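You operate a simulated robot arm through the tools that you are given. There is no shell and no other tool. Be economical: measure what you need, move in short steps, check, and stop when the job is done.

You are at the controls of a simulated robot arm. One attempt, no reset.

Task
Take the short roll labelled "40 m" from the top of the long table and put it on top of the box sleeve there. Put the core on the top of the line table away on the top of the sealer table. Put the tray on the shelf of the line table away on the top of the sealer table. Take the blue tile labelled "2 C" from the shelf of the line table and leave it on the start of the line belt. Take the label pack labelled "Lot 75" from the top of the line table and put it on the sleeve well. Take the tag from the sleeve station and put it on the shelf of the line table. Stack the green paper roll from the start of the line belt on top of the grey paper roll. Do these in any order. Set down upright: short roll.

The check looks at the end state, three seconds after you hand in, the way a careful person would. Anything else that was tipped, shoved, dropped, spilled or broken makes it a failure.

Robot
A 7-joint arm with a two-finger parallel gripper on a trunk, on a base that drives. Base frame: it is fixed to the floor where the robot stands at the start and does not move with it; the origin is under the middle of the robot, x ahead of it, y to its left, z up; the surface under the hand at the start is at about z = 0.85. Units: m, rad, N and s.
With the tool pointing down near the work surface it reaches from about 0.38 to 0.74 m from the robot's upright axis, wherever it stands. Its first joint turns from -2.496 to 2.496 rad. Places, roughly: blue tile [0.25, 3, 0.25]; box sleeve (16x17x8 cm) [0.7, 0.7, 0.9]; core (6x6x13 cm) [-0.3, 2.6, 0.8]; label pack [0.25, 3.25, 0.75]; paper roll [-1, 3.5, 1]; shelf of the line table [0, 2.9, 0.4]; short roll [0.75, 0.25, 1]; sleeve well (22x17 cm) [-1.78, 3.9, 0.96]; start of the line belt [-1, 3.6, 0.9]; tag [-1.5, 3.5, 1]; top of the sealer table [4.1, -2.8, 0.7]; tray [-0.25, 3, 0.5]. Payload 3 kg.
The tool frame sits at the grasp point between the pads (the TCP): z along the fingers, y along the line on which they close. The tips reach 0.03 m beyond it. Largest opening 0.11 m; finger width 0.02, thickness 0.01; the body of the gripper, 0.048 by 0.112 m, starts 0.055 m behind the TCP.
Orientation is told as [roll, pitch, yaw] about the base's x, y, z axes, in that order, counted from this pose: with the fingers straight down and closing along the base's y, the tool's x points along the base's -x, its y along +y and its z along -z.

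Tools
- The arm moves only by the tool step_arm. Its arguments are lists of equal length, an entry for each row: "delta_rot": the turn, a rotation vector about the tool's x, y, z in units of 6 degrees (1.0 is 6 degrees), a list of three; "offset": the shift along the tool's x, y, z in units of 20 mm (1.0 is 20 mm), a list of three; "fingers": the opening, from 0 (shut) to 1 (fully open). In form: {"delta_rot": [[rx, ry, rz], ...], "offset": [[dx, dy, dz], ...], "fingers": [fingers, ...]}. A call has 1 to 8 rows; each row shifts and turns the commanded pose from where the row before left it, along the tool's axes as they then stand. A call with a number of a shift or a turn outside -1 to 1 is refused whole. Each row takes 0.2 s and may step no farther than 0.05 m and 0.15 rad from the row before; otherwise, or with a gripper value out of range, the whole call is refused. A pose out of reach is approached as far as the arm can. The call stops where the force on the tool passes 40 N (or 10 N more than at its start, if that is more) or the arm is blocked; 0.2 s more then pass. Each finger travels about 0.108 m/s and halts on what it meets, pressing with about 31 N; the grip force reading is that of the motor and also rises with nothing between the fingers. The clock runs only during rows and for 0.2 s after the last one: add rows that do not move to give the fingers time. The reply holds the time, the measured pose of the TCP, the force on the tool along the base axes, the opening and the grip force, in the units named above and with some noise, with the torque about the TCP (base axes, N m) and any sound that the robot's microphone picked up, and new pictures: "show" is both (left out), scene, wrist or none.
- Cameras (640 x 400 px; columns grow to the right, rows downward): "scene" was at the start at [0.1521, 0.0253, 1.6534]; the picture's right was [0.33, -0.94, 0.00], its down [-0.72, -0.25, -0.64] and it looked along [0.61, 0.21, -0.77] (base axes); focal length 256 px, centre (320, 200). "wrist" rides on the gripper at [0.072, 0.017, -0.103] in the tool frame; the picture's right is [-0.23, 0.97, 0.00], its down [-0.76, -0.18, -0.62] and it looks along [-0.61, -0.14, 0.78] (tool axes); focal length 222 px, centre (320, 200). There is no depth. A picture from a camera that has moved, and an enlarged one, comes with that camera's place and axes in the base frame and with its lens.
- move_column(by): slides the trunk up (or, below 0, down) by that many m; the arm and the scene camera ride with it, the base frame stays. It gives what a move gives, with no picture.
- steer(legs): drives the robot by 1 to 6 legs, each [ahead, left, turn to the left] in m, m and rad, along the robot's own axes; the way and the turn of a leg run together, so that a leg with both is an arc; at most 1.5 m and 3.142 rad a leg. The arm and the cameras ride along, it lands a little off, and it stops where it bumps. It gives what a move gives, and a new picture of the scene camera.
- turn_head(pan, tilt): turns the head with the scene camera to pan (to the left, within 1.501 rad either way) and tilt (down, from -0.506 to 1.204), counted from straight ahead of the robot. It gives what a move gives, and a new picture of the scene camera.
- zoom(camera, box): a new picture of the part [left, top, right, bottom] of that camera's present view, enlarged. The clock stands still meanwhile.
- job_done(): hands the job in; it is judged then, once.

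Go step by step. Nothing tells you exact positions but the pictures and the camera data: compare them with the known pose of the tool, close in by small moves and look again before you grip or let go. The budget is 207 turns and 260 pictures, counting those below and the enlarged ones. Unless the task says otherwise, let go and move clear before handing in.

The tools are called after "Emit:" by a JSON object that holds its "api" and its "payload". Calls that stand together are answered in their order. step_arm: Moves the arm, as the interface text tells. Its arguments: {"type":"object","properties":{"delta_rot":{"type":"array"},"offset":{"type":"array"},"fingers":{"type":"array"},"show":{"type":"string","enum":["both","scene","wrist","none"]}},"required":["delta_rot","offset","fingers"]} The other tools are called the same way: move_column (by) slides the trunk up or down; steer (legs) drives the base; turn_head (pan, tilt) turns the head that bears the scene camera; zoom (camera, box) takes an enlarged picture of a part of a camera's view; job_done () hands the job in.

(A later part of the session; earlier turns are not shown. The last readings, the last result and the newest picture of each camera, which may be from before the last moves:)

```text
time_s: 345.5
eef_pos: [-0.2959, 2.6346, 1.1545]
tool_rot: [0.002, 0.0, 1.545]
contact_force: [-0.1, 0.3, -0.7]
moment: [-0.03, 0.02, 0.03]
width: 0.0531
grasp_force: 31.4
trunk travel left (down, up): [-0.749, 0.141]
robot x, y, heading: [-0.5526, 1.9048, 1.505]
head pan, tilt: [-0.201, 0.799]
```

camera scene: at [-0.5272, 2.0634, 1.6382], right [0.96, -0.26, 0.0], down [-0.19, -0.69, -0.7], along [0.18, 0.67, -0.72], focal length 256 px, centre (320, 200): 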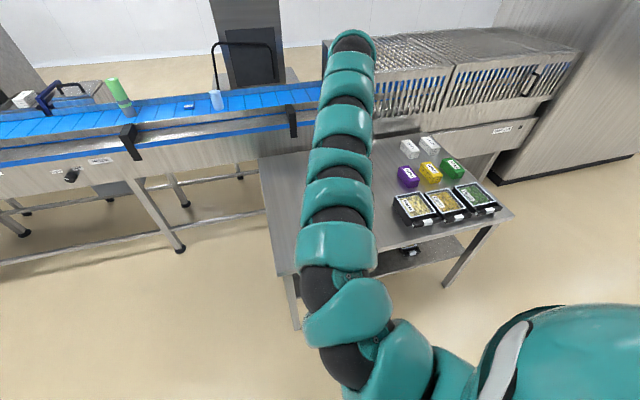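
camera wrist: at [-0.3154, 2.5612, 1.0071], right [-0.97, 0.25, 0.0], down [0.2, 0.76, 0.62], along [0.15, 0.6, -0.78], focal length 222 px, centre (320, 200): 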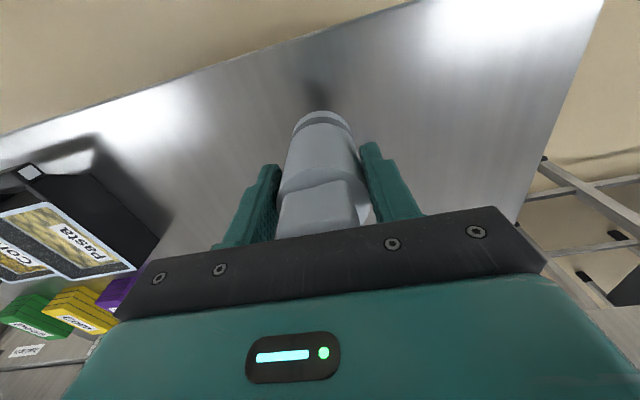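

The core is held. Now driving toward the sealer table: first east to x≈1.95, then look.

Emit:
{"api": "steer", "payload": {"legs": [[0, 0, -1.505], [1.3, 0, 0], [1.2, 0, 0], [0, 0, -0.9]]}}

Emit:
{"api": "turn_head", "payload": {"pan": 0.0, "tilt": 0.3}}

```text
time_s: 363.6
eef_pos: [2.2018, 1.1414, 1.1552]
tool_rot: [0.003, -0.001, -0.871]
contact_force: [-0.6, 0.4, -0.5]
moment: [0.02, 0.0, -0.02]
width: 0.0528
grasp_force: 30.9
trunk travel left (down, up): [-0.749, 0.141]
robot x, y, heading: [1.9142, 1.8544, -0.917]
head pan, tilt: [-0.201, 0.799]
camera scene: at [1.9973, 1.7204, 1.6282], right [-0.9, -0.44, 0.0], down [-0.32, 0.64, -0.7], along [0.31, -0.63, -0.72], focal length 256 px, centre (320, 200)
```

scene: 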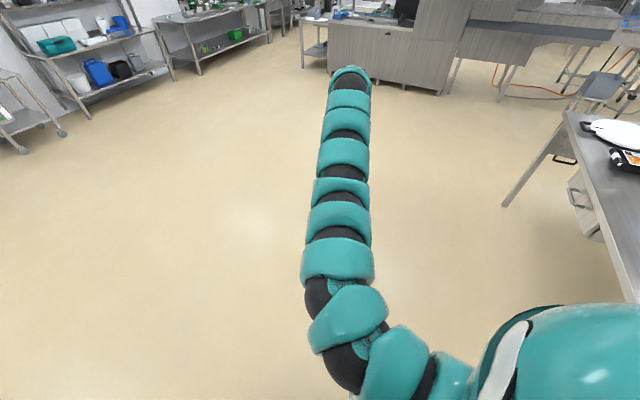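

```text
time_s: 364.5
eef_pos: [2.2028, 1.1414, 1.1547]
tool_rot: [0.001, 0.0, -0.872]
contact_force: [0.4, -0.3, -0.9]
moment: [0.04, 0.0, -0.01]
width: 0.0528
grasp_force: 30.6
trunk travel left (down, up): [-0.749, 0.141]
robot x, y, heading: [1.9147, 1.857, -0.912]
head pan, tilt: [0.0, 0.3]
camera scene: at [2.019, 1.7189, 1.6725], right [-0.79, -0.61, 0.0], down [-0.18, 0.24, -0.95], along [0.58, -0.76, -0.3], focal length 256 px, centre (320, 200)
```

scene: 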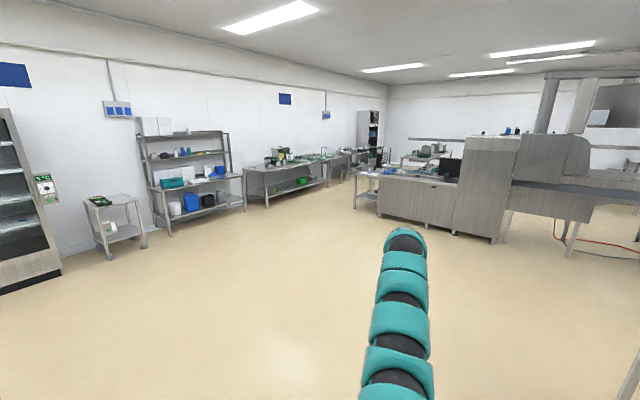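

Emit:
{"api": "zoom", "payload": {"camera": "scene", "box": [320, 120, 480, 220]}}

```text
4.00 times, centred on (400, 170) of scene
camera zoom: at [2.019, 1.7189, 1.6725], right [-0.79, -0.61, 0.0], down [-0.18, 0.24, -0.95], along [0.58, -0.76, -0.3], focal length 1024 px, centre (0, 320)
```

zoom: 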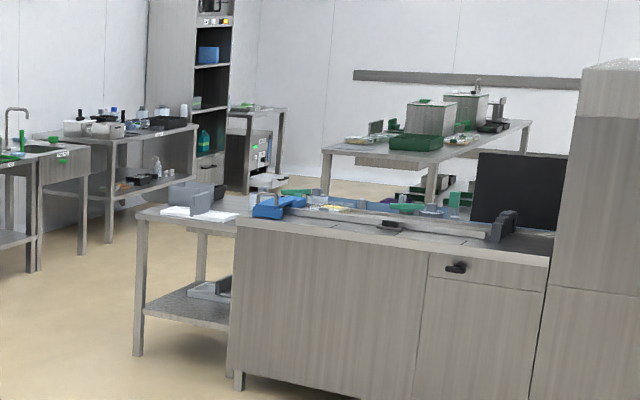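

The sealer table should be the side table left of the counter, around x 3.8–4.4, y -2.45 to -3.1. Driving there.

Emit:
{"api": "steer", "payload": {"legs": [[1.36, -0.14, 0], [1.36, -0.14, 0], [1.36, -0.14, 0], [0, 0, -0.659]]}}

Emit:
{"api": "turn_head", "payload": {"pan": 0.0, "tilt": 0.7}}

```text
time_s: 386.1
eef_pos: [3.783, -2.421, 1.1543]
tool_rot: [0.002, 0.001, -1.581]
contact_force: [-0.3, 0.7, -0.7]
moment: [-0.01, 0.0, 0.02]
width: 0.053
grasp_force: 30.9
trunk travel left (down, up): [-0.749, 0.141]
robot x, y, heading: [4.0305, -1.6895, -1.627]
head pan, tilt: [0.0, 0.3]
camera scene: at [4.0189, -1.8633, 1.6726], right [-1.0, 0.05, 0.0], down [0.02, 0.3, -0.96], along [-0.05, -0.95, -0.3], focal length 256 px, centre (320, 200)
```

scene: 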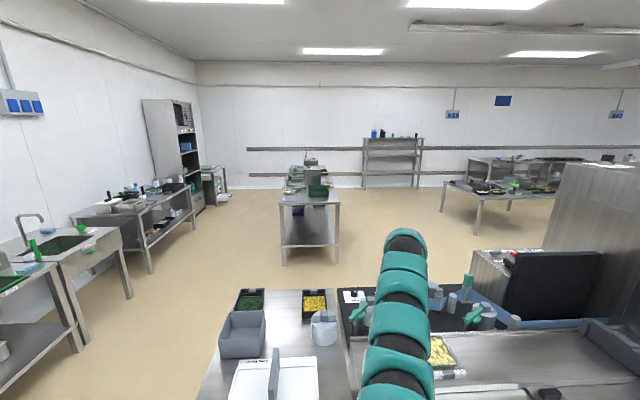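

```text
time_s: 387.0
eef_pos: [3.7817, -2.4206, 1.1553]
tool_rot: [0.003, -0.001, -1.58]
contact_force: [0.2, -0.9, -0.7]
moment: [0.04, 0.03, 0.0]
width: 0.0528
grasp_force: 30.9
trunk travel left (down, up): [-0.749, 0.141]
robot x, y, heading: [4.0329, -1.688, -1.629]
head pan, tilt: [0.0, 0.7]
camera scene: at [4.0197, -1.855, 1.6365], right [-1.0, 0.05, 0.0], down [0.03, 0.64, -0.77], along [-0.04, -0.76, -0.64], focal length 256 px, centre (320, 200)
```

scene: 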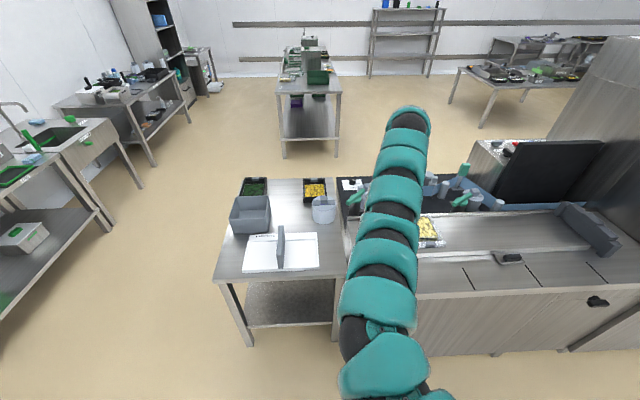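

This is the sealer table (x 3.88–4.43, y -2.45 to -3.2). Zoom to find free space.

Emit:
{"api": "zoom", "payload": {"camera": "scene", "box": [200, 165, 360, 290]}}

Emit:
{"api": "turn_head", "payload": {"pan": 0.35, "tilt": 0.95}}

```text
3.20 times, centred on (280, 228) of scene
camera zoom: at [4.0197, -1.855, 1.6365], right [-1.0, 0.05, 0.0], down [0.03, 0.64, -0.77], along [-0.04, -0.76, -0.64], focal length 819 px, centre (448, 112)
```

zoom: 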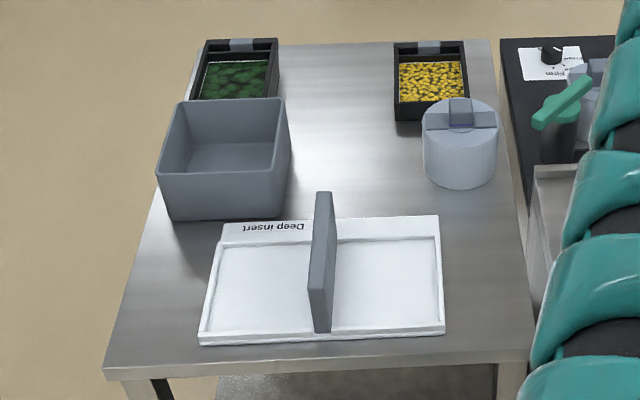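

```text
time_s: 387.8
eef_pos: [3.782, -2.421, 1.1541]
tool_rot: [0.003, 0.001, -1.582]
contact_force: [-0.7, -0.2, -0.1]
moment: [0.04, 0.01, 0.01]
width: 0.0525
grasp_force: 31.5
trunk travel left (down, up): [-0.749, 0.141]
robot x, y, heading: [4.0306, -1.6878, -1.625]
head pan, tilt: [0.351, 0.949]
camera scene: at [4.0455, -1.8398, 1.6167], right [-0.96, -0.29, 0.0], down [-0.24, 0.78, -0.58], along [0.17, -0.56, -0.81], focal length 256 px, centre (320, 200)
```

scene: 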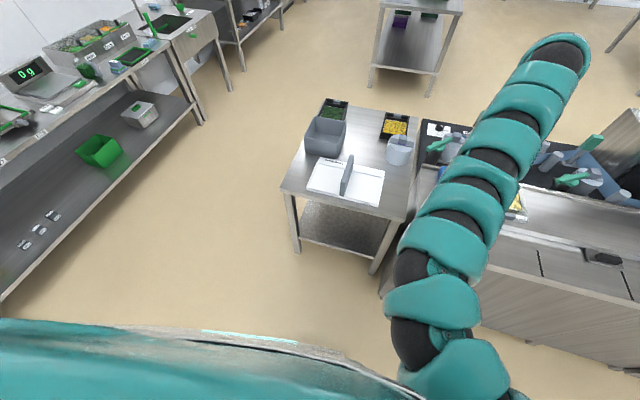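

There's a free strip at the front-left of the table, near (4.372, -2.60). I'll place the core there and keep the middle for the tray.

Emit:
{"api": "steer", "payload": {"legs": [[0, 0.6, 0], [0.147, 0, 0]]}}

Emit:
{"api": "turn_head", "payload": {"pan": -0.2, "tilt": 0.9}}

Emit:
{"api": "zoom", "payload": {"camera": "wrist", "box": [0, 0, 640, 400]}}

```text
time_s: 392.1
eef_pos: [4.3653, -2.6014, 1.1529]
tool_rot: [0.002, 0.003, -1.581]
contact_force: [0.5, -0.5, -1.1]
moment: [0.07, 0.03, -0.01]
width: 0.0527
grasp_force: 31.2
trunk travel left (down, up): [-0.749, 0.141]
robot x, y, heading: [4.6128, -1.8703, -1.625]
head pan, tilt: [0.351, 0.949]
camera scene: at [4.6286, -2.0204, 1.6165], right [-0.96, -0.29, 0.0], down [-0.24, 0.78, -0.58], along [0.17, -0.56, -0.81], focal length 256 px, centre (320, 200)
```

scene: 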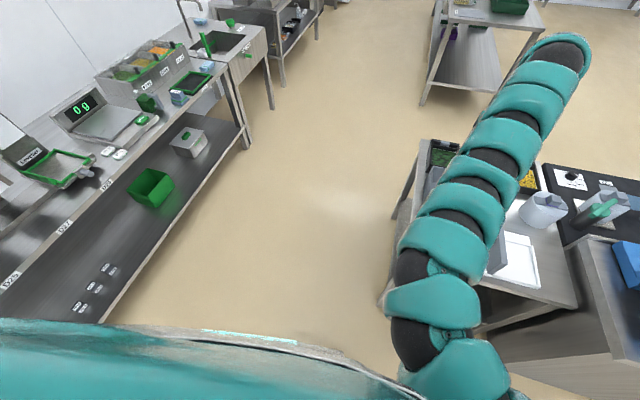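

```text
time_s: 393.1
eef_pos: [4.3652, -2.6006, 1.155]
tool_rot: [0.002, 0.002, -1.58]
contact_force: [0.3, 1.2, -1.2]
moment: [0.01, 0.02, 0.0]
width: 0.0526
grasp_force: 31.0
trunk travel left (down, up): [-0.749, 0.141]
robot x, y, heading: [4.6133, -1.8672, -1.624]
head pan, tilt: [-0.201, 0.901]
camera scene: at [4.5884, -2.0221, 1.6203], right [-0.97, 0.25, 0.0], down [0.2, 0.76, -0.62], along [-0.16, -0.6, -0.78], focal length 256 px, centre (320, 200)
```

scene: 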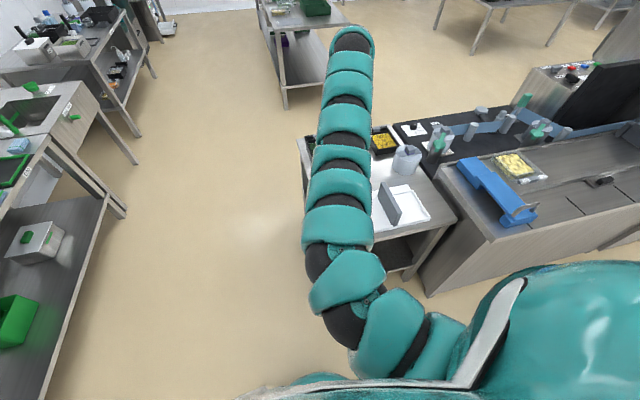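

```text
1.00 times, centred on (320, 200) of wrist (not enlarged: the box is as wide or as high as the picture)
camera zoom: at [4.3816, -2.528, 1.2567], right [0.97, -0.24, 0.0], down [-0.19, -0.76, 0.62], along [-0.15, -0.61, -0.78], focal length 222 px, centre (320, 200)
```

zoom: 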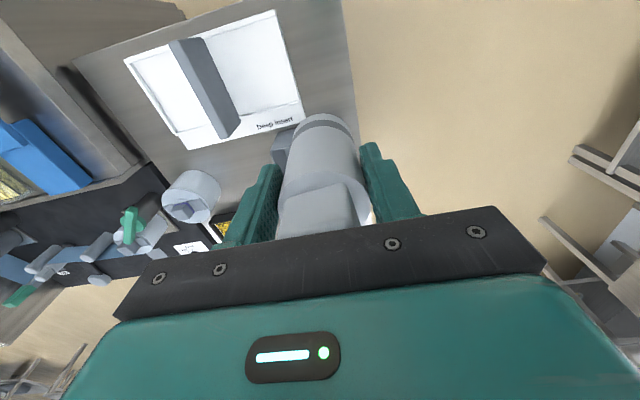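

TCP is centred on the strip. Lowering.

Emit:
{"api": "move_column", "payload": {"by": -0.3}}

Emit:
{"api": "zoom", "payload": {"camera": "wrist", "box": [0, 0, 640, 400]}}

Emit:
{"api": "zoom", "payload": {"camera": "scene", "box": [280, 130, 440, 280]}}

```text
time_s: 396.1
eef_pos: [4.3637, -2.599, 0.855]
tool_rot: [0.002, -0.001, -1.581]
contact_force: [0.0, 0.0, -1.1]
moment: [-0.01, 0.02, 0.0]
width: 0.0525
grasp_force: 30.8
trunk travel left (down, up): [-0.449, 0.441]
robot x, y, heading: [4.6116, -1.8689, -1.623]
head pan, tilt: [-0.201, 0.901]
```

```text
1.00 times, centred on (320, 200) of wrist (not enlarged: the box is as wide or as high as the picture)
camera zoom: at [4.3817, -2.5278, 0.9569], right [0.97, -0.24, 0.0], down [-0.19, -0.76, 0.62], along [-0.15, -0.61, -0.78], focal length 222 px, centre (320, 200)
```

zoom: 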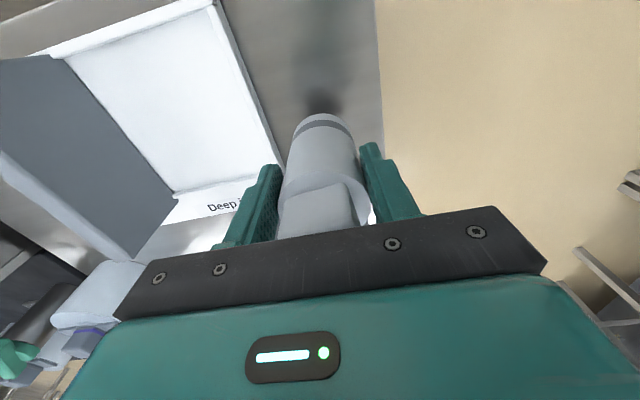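

```text
2.67 times, centred on (360, 205) of scene
camera zoom: at [4.5884, -2.0218, 1.3203], right [-0.97, 0.25, 0.0], down [0.2, 0.76, -0.62], along [-0.16, -0.6, -0.78], focal length 683 px, centre (213, 187)
```

zoom: 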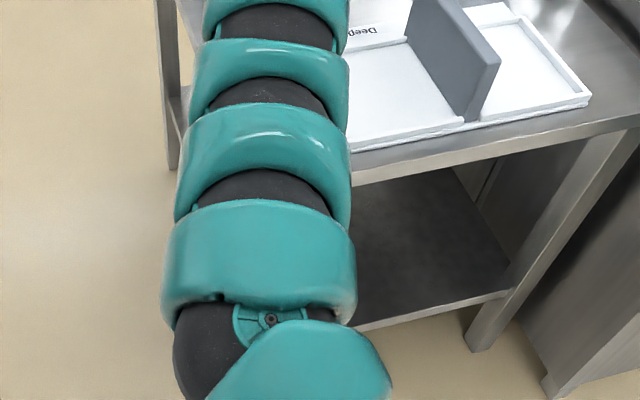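

Emit:
{"api": "move_column", "payload": {"by": -0.055}}

Emit:
{"api": "move_column", "payload": {"by": -0.01}}

Emit:
{"api": "zoom", "payload": {"camera": "wrist", "box": [160, 50, 480, 250]}}

```text
time_s: 397.0
eef_pos: [4.3649, -2.5981, 0.803]
tool_rot: [0.002, -0.007, -1.582]
contact_force: [-1.4, -2.8, 24.7]
moment: [-0.6, 0.06, -0.16]
width: 0.0527
grasp_force: 30.6
trunk travel left (down, up): [-0.394, 0.496]
robot x, y, heading: [4.6168, -1.8702, -1.623]
head pan, tilt: [-0.201, 0.901]
```

```text
time_s: 397.5
eef_pos: [4.3664, -2.5977, 0.7941]
tool_rot: [0.002, -0.005, -1.584]
contact_force: [1.1, 6.0, 19.4]
moment: [0.59, 0.02, -0.11]
width: 0.0526
grasp_force: 30.6
trunk travel left (down, up): [-0.385, 0.505]
robot x, y, heading: [4.6132, -1.8662, -1.623]
head pan, tilt: [-0.201, 0.901]
stopped: the force on the tool passed its limit at 62 N (the readings are from after the stop); the commanded pose is now the measured one
```

```text
2.00 times, centred on (320, 150) of wrist
camera zoom: at [4.382, -2.526, 0.8965], right [0.97, -0.24, 0.0], down [-0.19, -0.76, 0.63], along [-0.15, -0.61, -0.78], focal length 444 px, centre (320, 300)
```

zoom: 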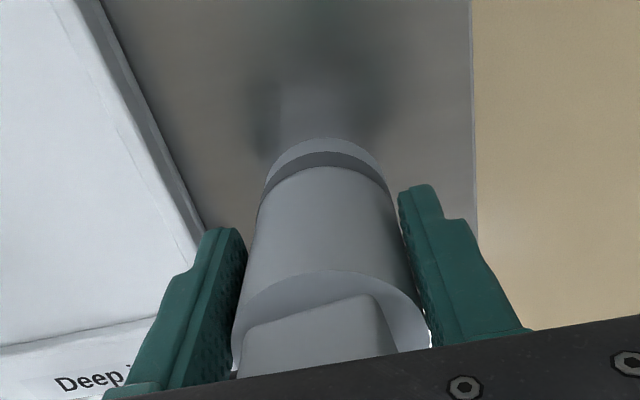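

The core is standing on the table. Release and rise.

Emit:
{"api": "step_arm", "payload": {"delta_rot": [[0, 0, 0], [0, 0, 0], [0, 0, 0], [0, 0, 0]], "offset": [[0, 0, -0.1], [0, 0, 0], [0, 0, 0], [0, 0, 0]], "fingers": [0.48, 0.56, 0.64, 0.64], "show": "none"}}

Emit:
{"api": "move_column", "payload": {"by": 0.35}}

Emit:
{"api": "zoom", "payload": {"camera": "wrist", "box": [0, 0, 640, 400]}}

```text
time_s: 398.5
eef_pos: [4.3648, -2.5996, 0.794]
tool_rot: [0.004, -0.001, -1.58]
contact_force: [0.8, 0.1, -0.6]
moment: [-0.01, 0.0, -0.01]
width: 0.0706
grasp_force: 0.0
trunk travel left (down, up): [-0.385, 0.505]
robot x, y, heading: [4.6124, -1.8706, -1.621]
head pan, tilt: [-0.201, 0.901]
```

```text
time_s: 401.9
eef_pos: [4.3652, -2.5985, 1.1442]
tool_rot: [0.001, -0.002, -1.582]
contact_force: [0.5, 0.9, -0.7]
moment: [0.02, -0.02, -0.01]
width: 0.0704
grasp_force: 0.1
trunk travel left (down, up): [-0.735, 0.155]
robot x, y, heading: [4.6106, -1.8689, -1.62]
head pan, tilt: [-0.201, 0.901]
```

```text
1.00 times, centred on (320, 200) of wrist (not enlarged: the box is as wide or as high as the picture)
camera zoom: at [4.3816, -2.5277, 1.2467], right [0.97, -0.24, 0.0], down [-0.19, -0.76, 0.62], along [-0.15, -0.61, -0.78], focal length 222 px, centre (320, 200)
```

zoom: 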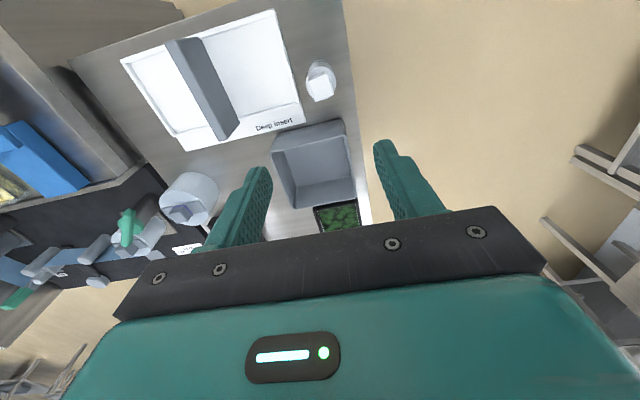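

The core stands on the sealer table. Now I'll return to the left side of the line table for the orange tray.

Emit:
{"api": "steer", "payload": {"legs": [[-0.897, -0.707, 0], [-0.897, -0.707, 0], [-0.897, -0.707, 0], [-0.897, -0.707, 0], [0, 0, 1.62]]}}

Emit:
{"api": "steer", "payload": {"legs": [[-1.4, 0, 0], [-1.4, 0, 0], [-0.95, 0, 0], [0, 1.05, 0]]}}

```text
time_s: 428.0
eef_pos: [2.7147, 1.634, 1.1452]
tool_rot: [0.001, -0.003, 0.056]
contact_force: [0.2, 0.5, 0.1]
moment: [-0.03, 0.02, 0.03]
width: 0.0703
grasp_force: 0.0
trunk travel left (down, up): [-0.735, 0.155]
robot x, y, heading: [1.9728, 1.8348, 0.013]
head pan, tilt: [-0.201, 0.901]
camera scene: at [2.1216, 1.8201, 1.6069], right [-0.19, -0.98, 0.0], down [-0.77, 0.15, -0.62], along [0.61, -0.12, -0.78], focal length 256 px, centre (320, 200)
```

scene: 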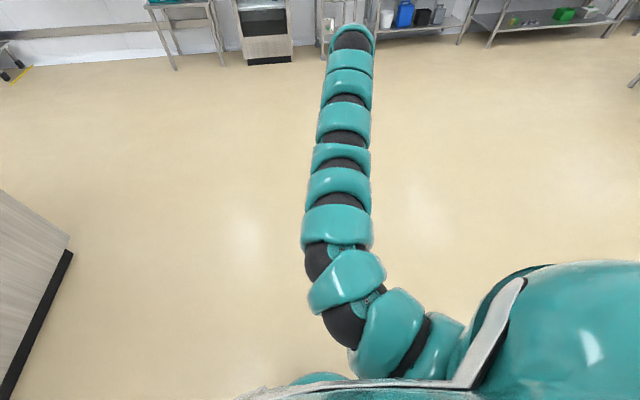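

```text
time_s: 451.0
eef_pos: [-0.9983, 2.6484, 1.1446]
tool_rot: [0.001, -0.002, 0.044]
contact_force: [-0.2, 0.4, -0.4]
moment: [-0.01, 0.01, 0.02]
width: 0.0704
grasp_force: 0.0
trunk travel left (down, up): [-0.735, 0.155]
robot x, y, heading: [-1.7408, 2.8574, 0.003]
head pan, tilt: [-0.201, 0.901]
camera scene: at [-1.5875, 2.8402, 1.6069], right [-0.2, -0.98, 0.0], down [-0.77, 0.16, -0.62], along [0.61, -0.12, -0.78], focal length 256 px, centre (320, 200)
```

scene: 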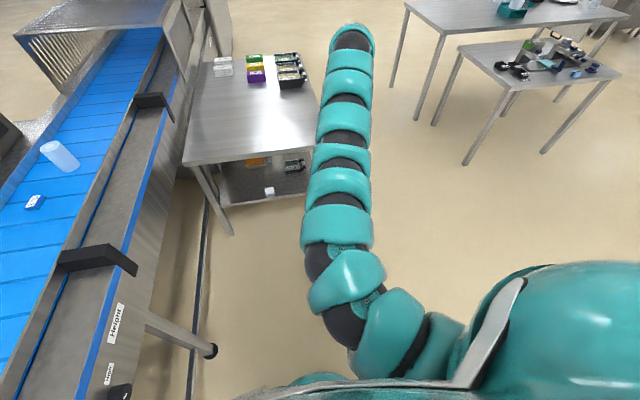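

Pitch the tool forward about 48° and lower the trunk to shelf level.

Emit:
{"api": "step_arm", "payload": {"delta_rot": [[0, -1, 0], [0, -1, 0], [0, -1, 0], [0, -1, 0], [0, -1, 0], [0, -1, 0], [0, -1, 0], [0, -1, 0]], "offset": [[0, 0.5, 0], [0, 0.5, 0], [0, 0.5, 0], [0, 0.5, 0], [0, 0.5, 0], [0, 0.5, 0], [0, 0.5, 0], [0, 0.5, 0]], "fingers": [0.7, 0.7, 0.7, 0.7, 0.7, 0.7, 0.7, 0.7], "show": "none"}}

Emit:
{"api": "move_column", "payload": {"by": -0.4}}

Emit:
{"api": "move_column", "payload": {"by": -0.2}}

Emit:
{"api": "turn_head", "payload": {"pan": 0.05, "tilt": 0.6}}

Emit:
{"api": "zoom", "payload": {"camera": "wrist", "box": [0, 0, 640, 400]}}

```text
time_s: 452.8
eef_pos: [-0.9803, 2.7068, 1.1511]
tool_rot: [0.002, -0.628, 0.042]
contact_force: [1.0, 0.0, 0.5]
moment: [0.02, 0.03, 0.0]
width: 0.077
grasp_force: 0.1
out of reach, approached as far as the arm can: row 2, 3, 4, 5
trunk travel left (down, up): [-0.735, 0.155]
robot x, y, heading: [-1.7429, 2.8577, 0.002]
head pan, tilt: [-0.201, 0.901]
```

```text
time_s: 456.6
eef_pos: [-0.98, 2.7065, 0.7524]
tool_rot: [0.003, -0.63, 0.04]
contact_force: [-0.5, -0.2, 0.8]
moment: [0.01, 0.01, -0.01]
width: 0.0772
grasp_force: 0.0
trunk travel left (down, up): [-0.335, 0.555]
robot x, y, heading: [-1.743, 2.8558, -0.002]
head pan, tilt: [-0.201, 0.901]
```

```text
time_s: 458.8
eef_pos: [-0.98, 2.707, 0.5528]
tool_rot: [0.004, -0.63, 0.042]
contact_force: [-0.1, 0.2, -0.2]
moment: [0.05, 0.03, 0.0]
width: 0.0772
grasp_force: 0.0
trunk travel left (down, up): [-0.135, 0.755]
robot x, y, heading: [-1.7402, 2.8571, 0.001]
head pan, tilt: [-0.201, 0.901]
```

```text
time_s: 459.6
eef_pos: [-0.9792, 2.7058, 0.5525]
tool_rot: [0.004, -0.63, 0.042]
contact_force: [-0.8, -0.2, 0.2]
moment: [-0.01, -0.01, -0.01]
width: 0.077
grasp_force: 0.0
trunk travel left (down, up): [-0.135, 0.755]
robot x, y, heading: [-1.7414, 2.8592, 0.002]
head pan, tilt: [0.051, 0.6]
camera scene: at [-1.5734, 2.8593, 1.0316], right [0.05, -1.0, 0.0], down [-0.56, -0.03, -0.82], along [0.82, 0.04, -0.57], focal length 256 px, centre (320, 200)
```

scene: 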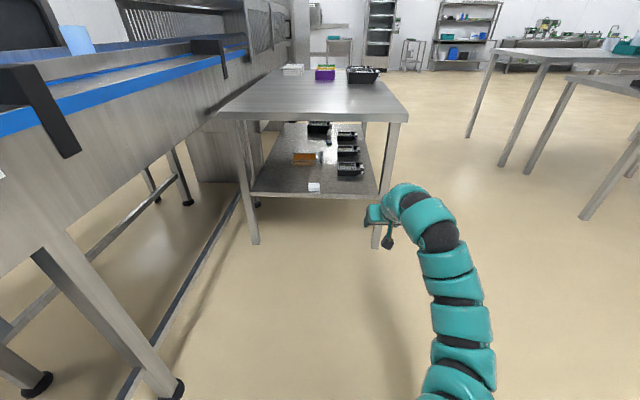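

```text
1.00 times, centred on (320, 200) of wrist (not enlarged: the box is as wide or as high as the picture)
camera zoom: at [-1.1007, 2.7177, 0.5915], right [0.14, 0.98, 0.14], down [0.26, -0.17, 0.95], along [0.96, -0.1, -0.28], focal length 222 px, centre (320, 200)
```

zoom: 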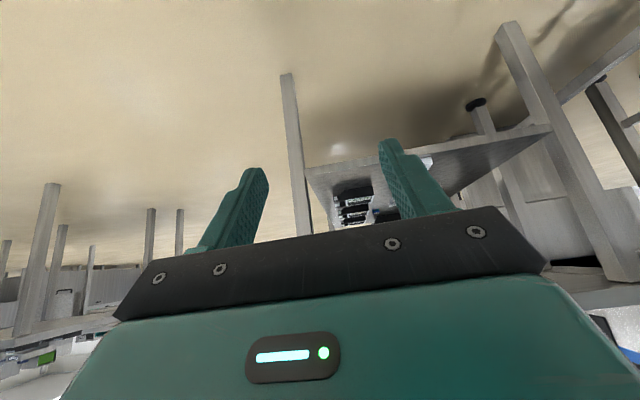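

Emit:
{"api": "zoom", "payload": {"camera": "scene", "box": [270, 125, 370, 200]}}

```text
5.33 times, centred on (320, 162) of scene
camera zoom: at [-1.5734, 2.8593, 1.0316], right [0.05, -1.0, 0.0], down [-0.56, -0.03, -0.82], along [0.82, 0.04, -0.57], focal length 1366 px, centre (320, 400)
```

zoom: 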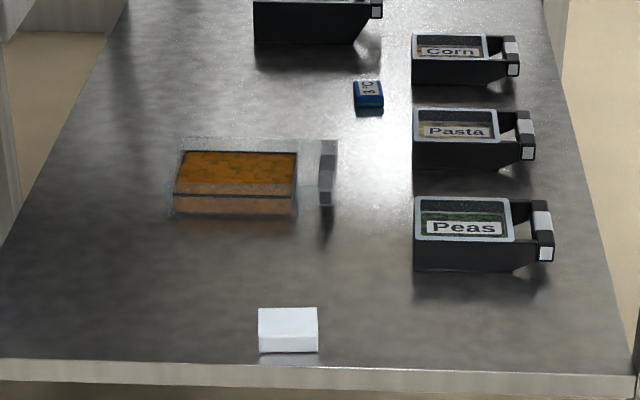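

The tray's handle bar spans y 2.907–2.927, x -0.256 to -0.15, z 0.369–0.394, with a 2 cm gap to the tray. I'll straddle it with the fingers, shifting the hand left first and fixing yaw.

Emit:
{"api": "step_arm", "payload": {"delta_rot": [[0, 0, 0], [0, 0, 0], [0, 0, 0], [0, 0, 0], [0, 0, 0], [0, 0, 0], [0, 0, 0], [0, 0, 0]], "offset": [[0, 1, 0], [0, 1, 0], [0, 1, 0], [0, 1, 0], [0, 1, 0], [0, 1, 0], [0, 1, 0], [0, 1, 0]], "fingers": [0.33, 0.33, 0.33, 0.33, 0.33, 0.33, 0.33, 0.33], "show": "none"}}

Emit:
{"api": "move_column", "payload": {"by": -0.1}}

Emit:
{"api": "steer", "payload": {"legs": [[0.0, 0.07, -0.042], [0.3, 0, 0]]}}

Emit:
{"api": "zoom", "payload": {"camera": "wrist", "box": [0, 0, 640, 400]}}

```text
time_s: 461.4
eef_pos: [-0.987, 2.8673, 0.5512]
tool_rot: [0.004, -0.63, 0.039]
contact_force: [-0.6, 0.5, 0.3]
moment: [0.02, -0.02, 0.02]
width: 0.0364
grasp_force: 0.0
trunk travel left (down, up): [-0.135, 0.755]
robot x, y, heading: [-1.7414, 2.8551, 0.004]
head pan, tilt: [0.051, 0.6]
```

```text
time_s: 462.7
eef_pos: [-0.9874, 2.8666, 0.4523]
tool_rot: [0.003, -0.63, 0.042]
contact_force: [-0.6, 0.9, 1.1]
moment: [-0.03, -0.02, 0.0]
width: 0.0363
grasp_force: 0.1
trunk travel left (down, up): [-0.035, 0.855]
robot x, y, heading: [-1.7466, 2.8572, -0.003]
head pan, tilt: [0.051, 0.6]
```

```text
time_s: 465.4
eef_pos: [-0.6865, 2.8913, 0.4509]
tool_rot: [0.003, -0.63, -0.001]
contact_force: [-0.3, 0.8, 0.5]
moment: [-0.02, 0.0, -0.01]
width: 0.0364
grasp_force: 0.1
trunk travel left (down, up): [-0.035, 0.855]
robot x, y, heading: [-1.437, 2.9128, -0.042]
head pan, tilt: [0.051, 0.6]
camera scene: at [-1.2714, 2.909, 0.9317], right [0.01, -1.0, 0.0], down [-0.56, 0.0, -0.83], along [0.82, 0.01, -0.56], focal length 256 px, centre (320, 200)
```

scene: 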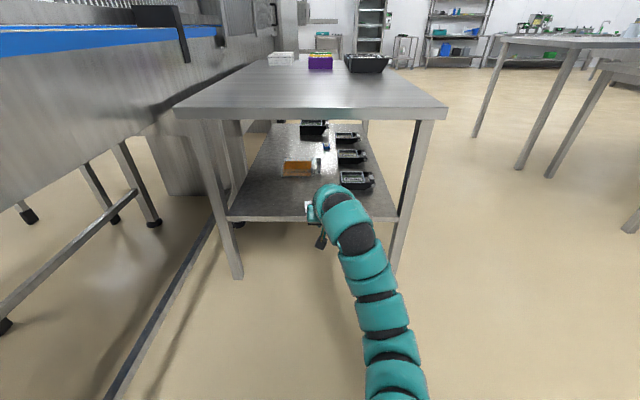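

```text
1.00 times, centred on (320, 200) of wrist (not enlarged: the box is as wide or as high as the picture)
camera zoom: at [-0.8062, 2.9072, 0.4916], right [0.18, 0.97, 0.14], down [0.25, -0.18, 0.95], along [0.95, -0.14, -0.27], focal length 222 px, centre (320, 200)
```

zoom: 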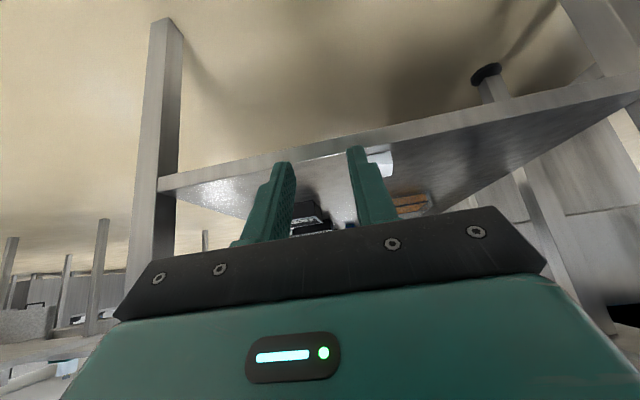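

Advance 0.3 m with a small left correction, then look.

Emit:
{"api": "steer", "payload": {"legs": [[0.3, 0.035, 0]]}}

Emit:
{"api": "zoom", "payload": {"camera": "wrist", "box": [200, 60, 480, 240]}}

Emit:
{"api": "zoom", "payload": {"camera": "scene", "box": [260, 120, 400, 220]}}

```text
time_s: 467.4
eef_pos: [-0.3881, 2.9141, 0.4523]
tool_rot: [0.004, -0.631, 0.0]
contact_force: [-0.6, 0.0, 0.0]
moment: [-0.01, 0.01, -0.01]
width: 0.0363
grasp_force: 0.1
trunk travel left (down, up): [-0.035, 0.855]
robot x, y, heading: [-1.143, 2.9361, -0.044]
head pan, tilt: [0.051, 0.6]
camera scene: at [-0.9741, 2.9312, 0.9317], right [0.01, -1.0, 0.0], down [-0.56, 0.0, -0.83], along [0.82, 0.01, -0.56], focal length 256 px, centre (320, 200)
```

scene: 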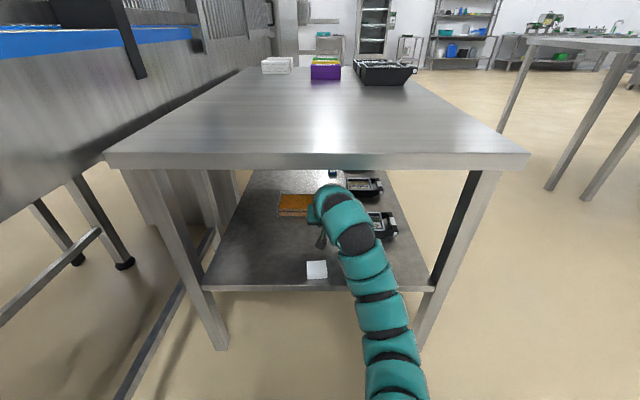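

```text
2.22 times, centred on (340, 150) of wrist
camera zoom: at [-0.5089, 2.9294, 0.4916], right [0.18, 0.97, 0.14], down [0.25, -0.18, 0.95], along [0.95, -0.14, -0.27], focal length 494 px, centre (276, 311)
```

zoom: 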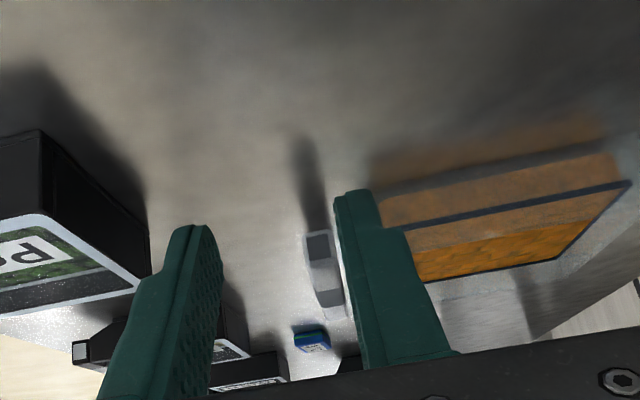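

```text
4.00 times, centred on (330, 170) of scene
camera zoom: at [-0.9741, 2.9312, 0.9317], right [0.01, -1.0, 0.0], down [-0.56, 0.0, -0.83], along [0.82, 0.01, -0.56], focal length 1024 px, centre (280, 320)
```

zoom: 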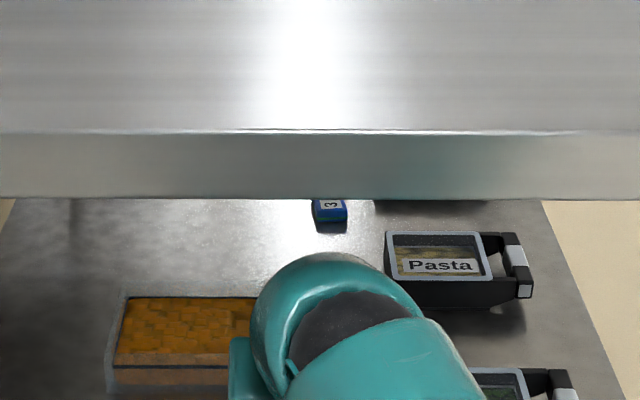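

The bar centre is at y≈2.919. My TCP y (2.914) is right for straddling it. Advance 0.17 m above the bar.

Emit:
{"api": "steer", "payload": {"legs": [[0.17, 0.009, 0]]}}

Emit:
{"api": "zoom", "payload": {"camera": "wrist", "box": [200, 0, 440, 200]}}

```text
time_s: 468.9
eef_pos: [-0.2148, 2.9152, 0.452]
tool_rot: [0.004, -0.63, 0.001]
contact_force: [0.2, 0.1, 0.9]
moment: [0.01, -0.01, -0.02]
width: 0.0362
grasp_force: 0.1
trunk travel left (down, up): [-0.035, 0.855]
robot x, y, heading: [-0.9672, 2.9369, -0.038]
head pan, tilt: [0.051, 0.6]
camera scene: at [-0.7999, 2.9332, 0.9317], right [0.01, -1.0, 0.0], down [-0.56, -0.01, -0.83], along [0.82, 0.01, -0.56], focal length 256 px, centre (320, 200)
```

scene: 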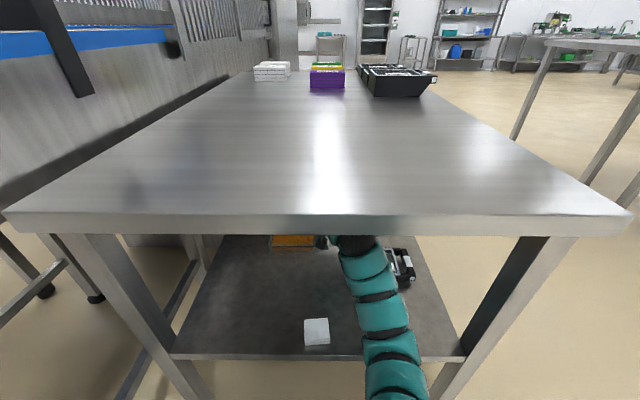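

```text
2.00 times, centred on (320, 100) of wrist
camera zoom: at [-0.3347, 2.9325, 0.4916], right [0.18, 0.97, 0.14], down [0.25, -0.18, 0.95], along [0.95, -0.14, -0.27], focal length 444 px, centre (320, 400)
```

zoom: 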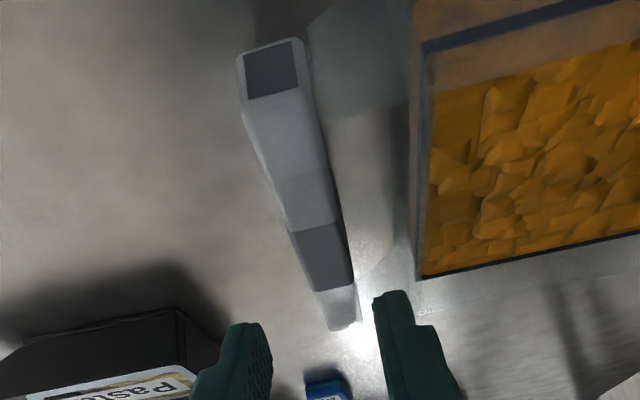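

The view is clear: the fingers straddle the bar. Lowering.

Emit:
{"api": "move_column", "payload": {"by": -0.034}}

Emit:
{"api": "step_arm", "payload": {"delta_rot": [[0, 0, 0], [0, 0, 0]], "offset": [[0.27, 0, 0.36], [0.27, 0, 0.36]], "fingers": [0.33, 0.33], "show": "wrist"}}

```text
time_s: 469.7
eef_pos: [-0.2135, 2.9157, 0.4184]
tool_rot: [0.003, -0.631, 0.002]
contact_force: [0.1, -0.8, -0.3]
moment: [0.03, 0.01, 0.0]
width: 0.0363
grasp_force: 0.0
trunk travel left (down, up): [-0.001, 0.889]
robot x, y, heading: [-0.97, 2.9337, -0.043]
head pan, tilt: [0.051, 0.6]
```

```text
time_s: 470.3
eef_pos: [-0.2137, 2.9162, 0.4131]
tool_rot: [0.005, -0.646, -0.002]
contact_force: [-0.4, 0.1, 0.9]
moment: [-0.01, 0.0, -0.02]
width: 0.0365
grasp_force: 0.1
trunk travel left (down, up): [-0.001, 0.889]
robot x, y, heading: [-0.9661, 2.9343, -0.045]
head pan, tilt: [0.051, 0.6]
camera wrist: at [-0.3348, 2.9325, 0.4499], right [0.18, 0.97, 0.14], down [0.23, -0.18, 0.95], along [0.96, -0.14, -0.26], focal length 222 px, centre (320, 200)
```

wrist: 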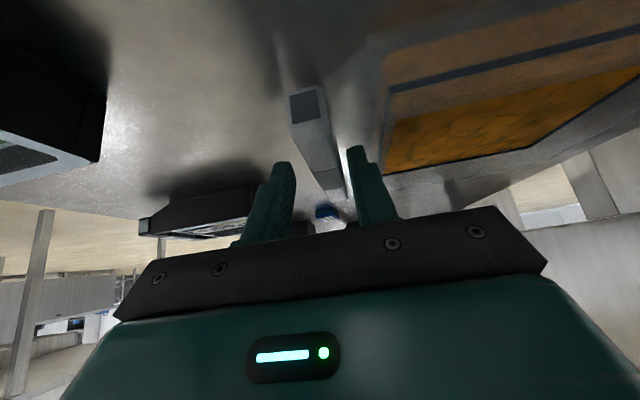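

Emit:
{"api": "step_arm", "payload": {"delta_rot": [[0, 0, 0], [0, 0, 0], [0, 0, 0]], "offset": [[0.2, 0, 0.27], [0.2, 0, 0.27], [0, 0, 0]], "fingers": [0.33, 0.33, 0.33], "show": "none"}}

Emit:
{"api": "zoom", "payload": {"camera": "wrist", "box": [240, 60, 440, 220]}}

```text
time_s: 471.3
eef_pos: [-0.2115, 2.9107, 0.4223]
tool_rot: [0.017, -0.679, -0.019]
contact_force: [-0.1, -0.7, 0.3]
moment: [0.0, 0.01, 0.01]
width: 0.0364
grasp_force: 0.1
trunk travel left (down, up): [-0.001, 0.889]
robot x, y, heading: [-0.9666, 2.9344, -0.042]
head pan, tilt: [0.051, 0.6]
stopped in row 3: the arm was blocked; the commanded pose is now the measured one
```

```text
2.50 times, centred on (340, 140) of wrist
camera zoom: at [-0.3342, 2.9287, 0.4558], right [0.18, 0.97, 0.15], down [0.2, -0.19, 0.96], along [0.96, -0.15, -0.23], focal length 555 px, centre (270, 350)
```

zoom: 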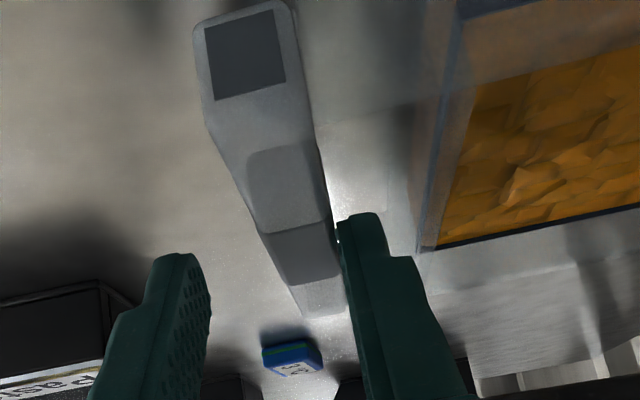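

The arm was blocked, probably the forearm near the shelf edge. I'll raise the trunk 7 cm and reach down with the arm instead.

Emit:
{"api": "move_column", "payload": {"by": 0.07}}

Emit:
{"api": "step_arm", "payload": {"delta_rot": [[0, 0.25, 0], [0, 0.25, 0], [0, 0, 0], [0, 0, 0]], "offset": [[0, 0.12, 0], [0, 0.12, 0], [0.4, 0, 0.6], [0.4, 0, 0.6]], "fingers": [0.33, 0.33, 0.33, 0.33], "show": "scene"}}

Emit:
{"api": "zoom", "payload": {"camera": "scene", "box": [240, 200, 480, 400]}}

```text
time_s: 472.4
eef_pos: [-0.2088, 2.913, 0.4701]
tool_rot: [0.01, -0.65, -0.015]
contact_force: [0.6, -0.3, 0.1]
moment: [0.04, -0.01, 0.0]
width: 0.0364
grasp_force: 0.1
trunk travel left (down, up): [-0.071, 0.819]
robot x, y, heading: [-0.9666, 2.9363, -0.046]
head pan, tilt: [0.051, 0.6]
```

```text
time_s: 473.4
eef_pos: [-0.2077, 2.9171, 0.4434]
tool_rot: [0.011, -0.6, -0.015]
contact_force: [0.3, 0.4, 0.3]
moment: [-0.04, 0.01, 0.02]
width: 0.0363
grasp_force: 0.1
trunk travel left (down, up): [-0.071, 0.819]
robot x, y, heading: [-0.9626, 2.9377, -0.048]
head pan, tilt: [0.051, 0.6]
camera scene: at [-0.7978, 2.9325, 0.9677], right [0.01, -1.0, 0.0], down [-0.56, -0.01, -0.83], along [0.83, 0.01, -0.56], focal length 256 px, centre (320, 200)
```

scene: 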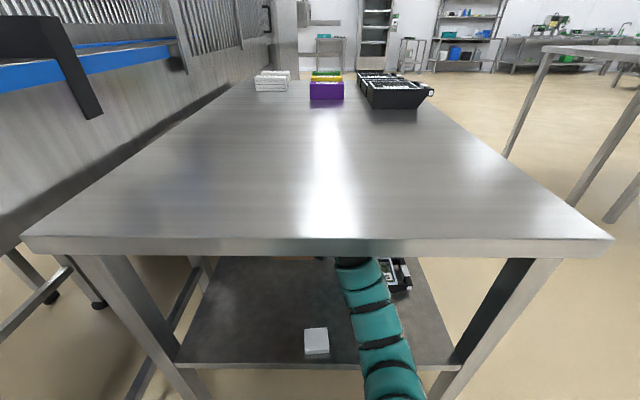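

```text
2.00 times, centred on (360, 300) of scene
camera zoom: at [-0.7978, 2.9325, 0.9677], right [0.01, -1.0, 0.0], down [-0.56, -0.01, -0.83], along [0.83, 0.01, -0.56], focal length 512 px, centre (240, 0)
```

zoom: 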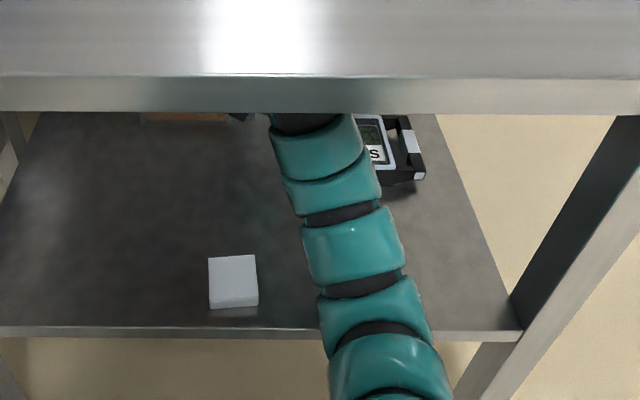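

Moving down works this way. Continue.

Emit:
{"api": "step_arm", "payload": {"delta_rot": [[0, 0, 0], [0, 0, 0], [0, 0, 0]], "offset": [[0.4, 0, 0.6], [0.4, 0, 0.6], [0, 0, 0]], "fingers": [0.33, 0.33, 0.33], "show": "none"}}

Emit:
{"api": "zoom", "payload": {"camera": "wrist", "box": [0, 0, 640, 400]}}

```text
time_s: 474.2
eef_pos: [-0.2096, 2.9179, 0.4135]
tool_rot: [0.013, -0.6, -0.014]
contact_force: [-0.5, -0.7, 0.3]
moment: [0.01, 0.02, 0.0]
width: 0.0363
grasp_force: 0.0
trunk travel left (down, up): [-0.071, 0.819]
robot x, y, heading: [-0.9649, 2.9319, -0.04]
head pan, tilt: [0.051, 0.6]
```

```text
1.00 times, centred on (320, 200) of wrist (not enlarged: the box is as wide or as high as the picture)
camera zoom: at [-0.3275, 2.9346, 0.4564], right [0.19, 0.97, 0.14], down [0.28, -0.19, 0.94], along [0.94, -0.14, -0.31], focal length 222 px, centre (320, 200)
```

zoom: 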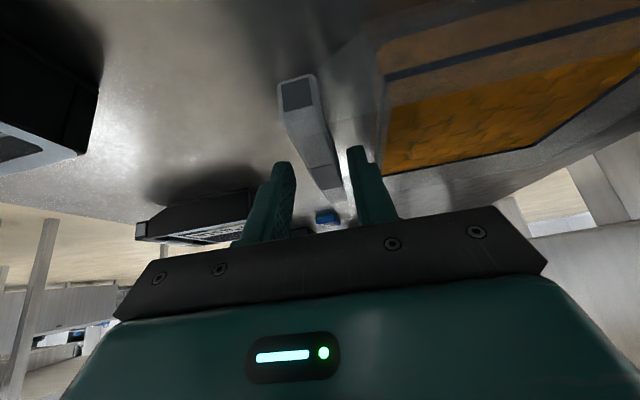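

Emit:
{"api": "step_arm", "payload": {"delta_rot": [[0, 0, 0], [0, 0, 0]], "offset": [[0.3, -0.1, 0.55], [0, 0, 0]], "fingers": [0.33, 0.33], "show": "none"}}

Emit:
{"api": "zoom", "payload": {"camera": "wrist", "box": [240, 60, 440, 220]}}

```text
time_s: 474.8
eef_pos: [-0.2072, 2.9151, 0.3999]
tool_rot: [0.011, -0.599, -0.014]
contact_force: [0.0, 0.1, -0.3]
moment: [0.02, 0.01, 0.02]
width: 0.0365
grasp_force: 0.0
trunk travel left (down, up): [-0.071, 0.819]
robot x, y, heading: [-0.9656, 2.9356, -0.04]
head pan, tilt: [0.051, 0.6]
```

```text
2.50 times, centred on (340, 140) of wrist
camera zoom: at [-0.3259, 2.9319, 0.4438], right [0.19, 0.97, 0.14], down [0.28, -0.19, 0.94], along [0.94, -0.14, -0.31], focal length 555 px, centre (270, 350)
```

zoom: 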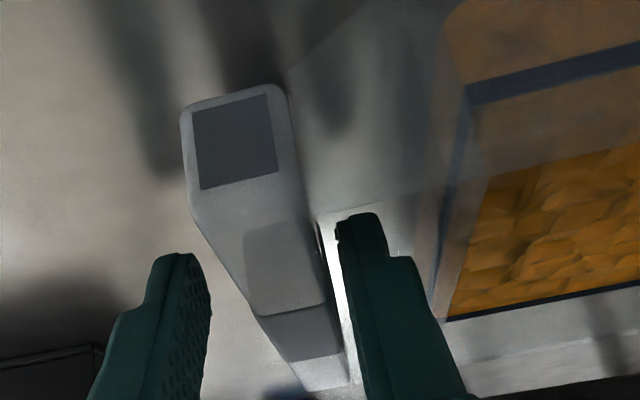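

The bar is between the fingers. Closing and checking.

Emit:
{"api": "step_arm", "payload": {"delta_rot": [[0, 0, 0], [0, 0, 0], [0, 0, 0]], "offset": [[0, 0, 0], [0, 0, 0], [0, 0, 0]], "fingers": [0.1, 0.05, 0.0], "show": "none"}}

Emit:
{"api": "move_column", "payload": {"by": 0.02}}

Emit:
{"api": "zoom", "payload": {"camera": "wrist", "box": [0, 0, 640, 400]}}

```text
time_s: 475.6
eef_pos: [-0.2077, 2.9162, 0.3999]
tool_rot: [0.012, -0.598, -0.014]
contact_force: [-0.6, 0.5, -0.3]
moment: [-0.12, -0.13, 0.1]
width: 0.0179
grasp_force: 31.1
trunk travel left (down, up): [-0.071, 0.819]
robot x, y, heading: [-0.9659, 2.9328, -0.04]
head pan, tilt: [0.051, 0.6]
```

```text
time_s: 476.2
eef_pos: [-0.2061, 2.9146, 0.4205]
tool_rot: [0.013, -0.596, -0.014]
contact_force: [0.3, -0.5, -2.1]
moment: [-0.23, 0.04, -0.01]
width: 0.018
grasp_force: 31.1
trunk travel left (down, up): [-0.091, 0.799]
robot x, y, heading: [-0.9627, 2.9375, -0.039]
head pan, tilt: [0.051, 0.6]
```

```text
1.00 times, centred on (320, 200) of wrist (not enlarged: the box is as wide or as high as the picture)
camera zoom: at [-0.3259, 2.9319, 0.4636], right [0.19, 0.97, 0.14], down [0.28, -0.19, 0.94], along [0.94, -0.14, -0.31], focal length 222 px, centre (320, 200)
```

zoom: 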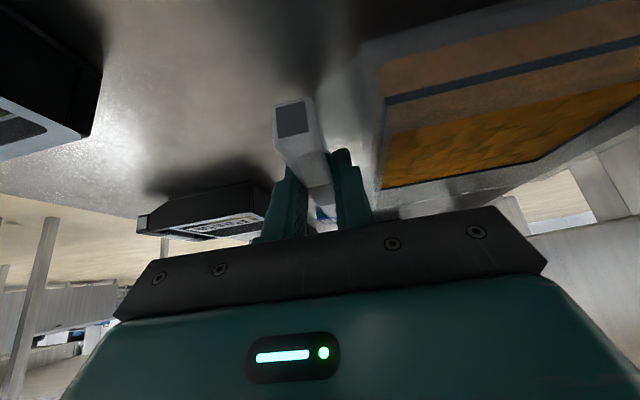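

The tray lifts level (about 2 N). Raise more and back out.

Emit:
{"api": "move_column", "payload": {"by": 0.05}}

Emit:
{"api": "steer", "payload": {"legs": [[-0.3, -0.013, 0]]}}

Emit:
{"api": "zoom", "payload": {"camera": "wrist", "box": [0, 0, 640, 400]}}

```text
time_s: 477.2
eef_pos: [-0.2069, 2.9146, 0.4704]
tool_rot: [0.011, -0.596, -0.014]
contact_force: [-0.1, 0.1, -2.5]
moment: [-0.21, 0.02, -0.01]
width: 0.0175
grasp_force: 30.9
trunk travel left (down, up): [-0.141, 0.749]
robot x, y, heading: [-0.962, 2.9356, -0.048]
head pan, tilt: [0.051, 0.6]
```

```text
time_s: 479.2
eef_pos: [-0.5104, 2.9157, 0.4702]
tool_rot: [0.012, -0.597, -0.013]
contact_force: [0.2, -0.3, -3.6]
moment: [-0.27, 0.08, 0.01]
width: 0.0178
grasp_force: 31.1
trunk travel left (down, up): [-0.141, 0.749]
robot x, y, heading: [-1.2666, 2.9349, -0.041]
head pan, tilt: [0.051, 0.6]
camera scene: at [-1.1008, 2.9321, 1.0376], right [0.01, -1.0, 0.0], down [-0.57, -0.01, -0.82], along [0.82, 0.01, -0.57], focal length 256 px, centre (320, 200)
```

scene: 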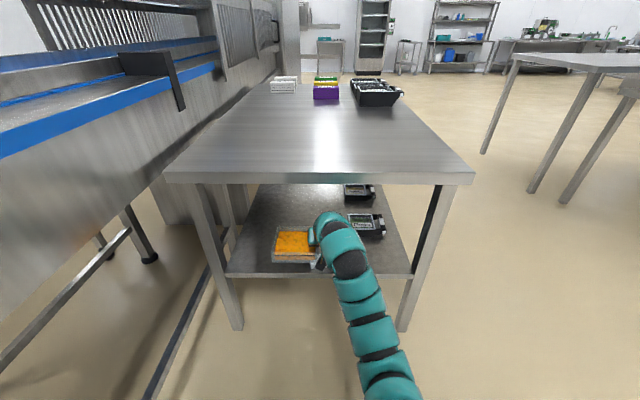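

```text
1.00 times, centred on (320, 200) of wrist (not enlarged: the box is as wide or as high as the picture)
camera zoom: at [-0.6292, 2.9323, 0.5136], right [0.19, 0.97, 0.14], down [0.28, -0.19, 0.94], along [0.94, -0.14, -0.31], focal length 222 px, centre (320, 200)
```

zoom: 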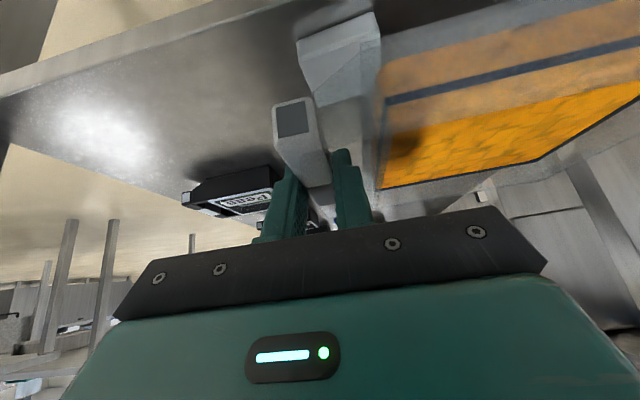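

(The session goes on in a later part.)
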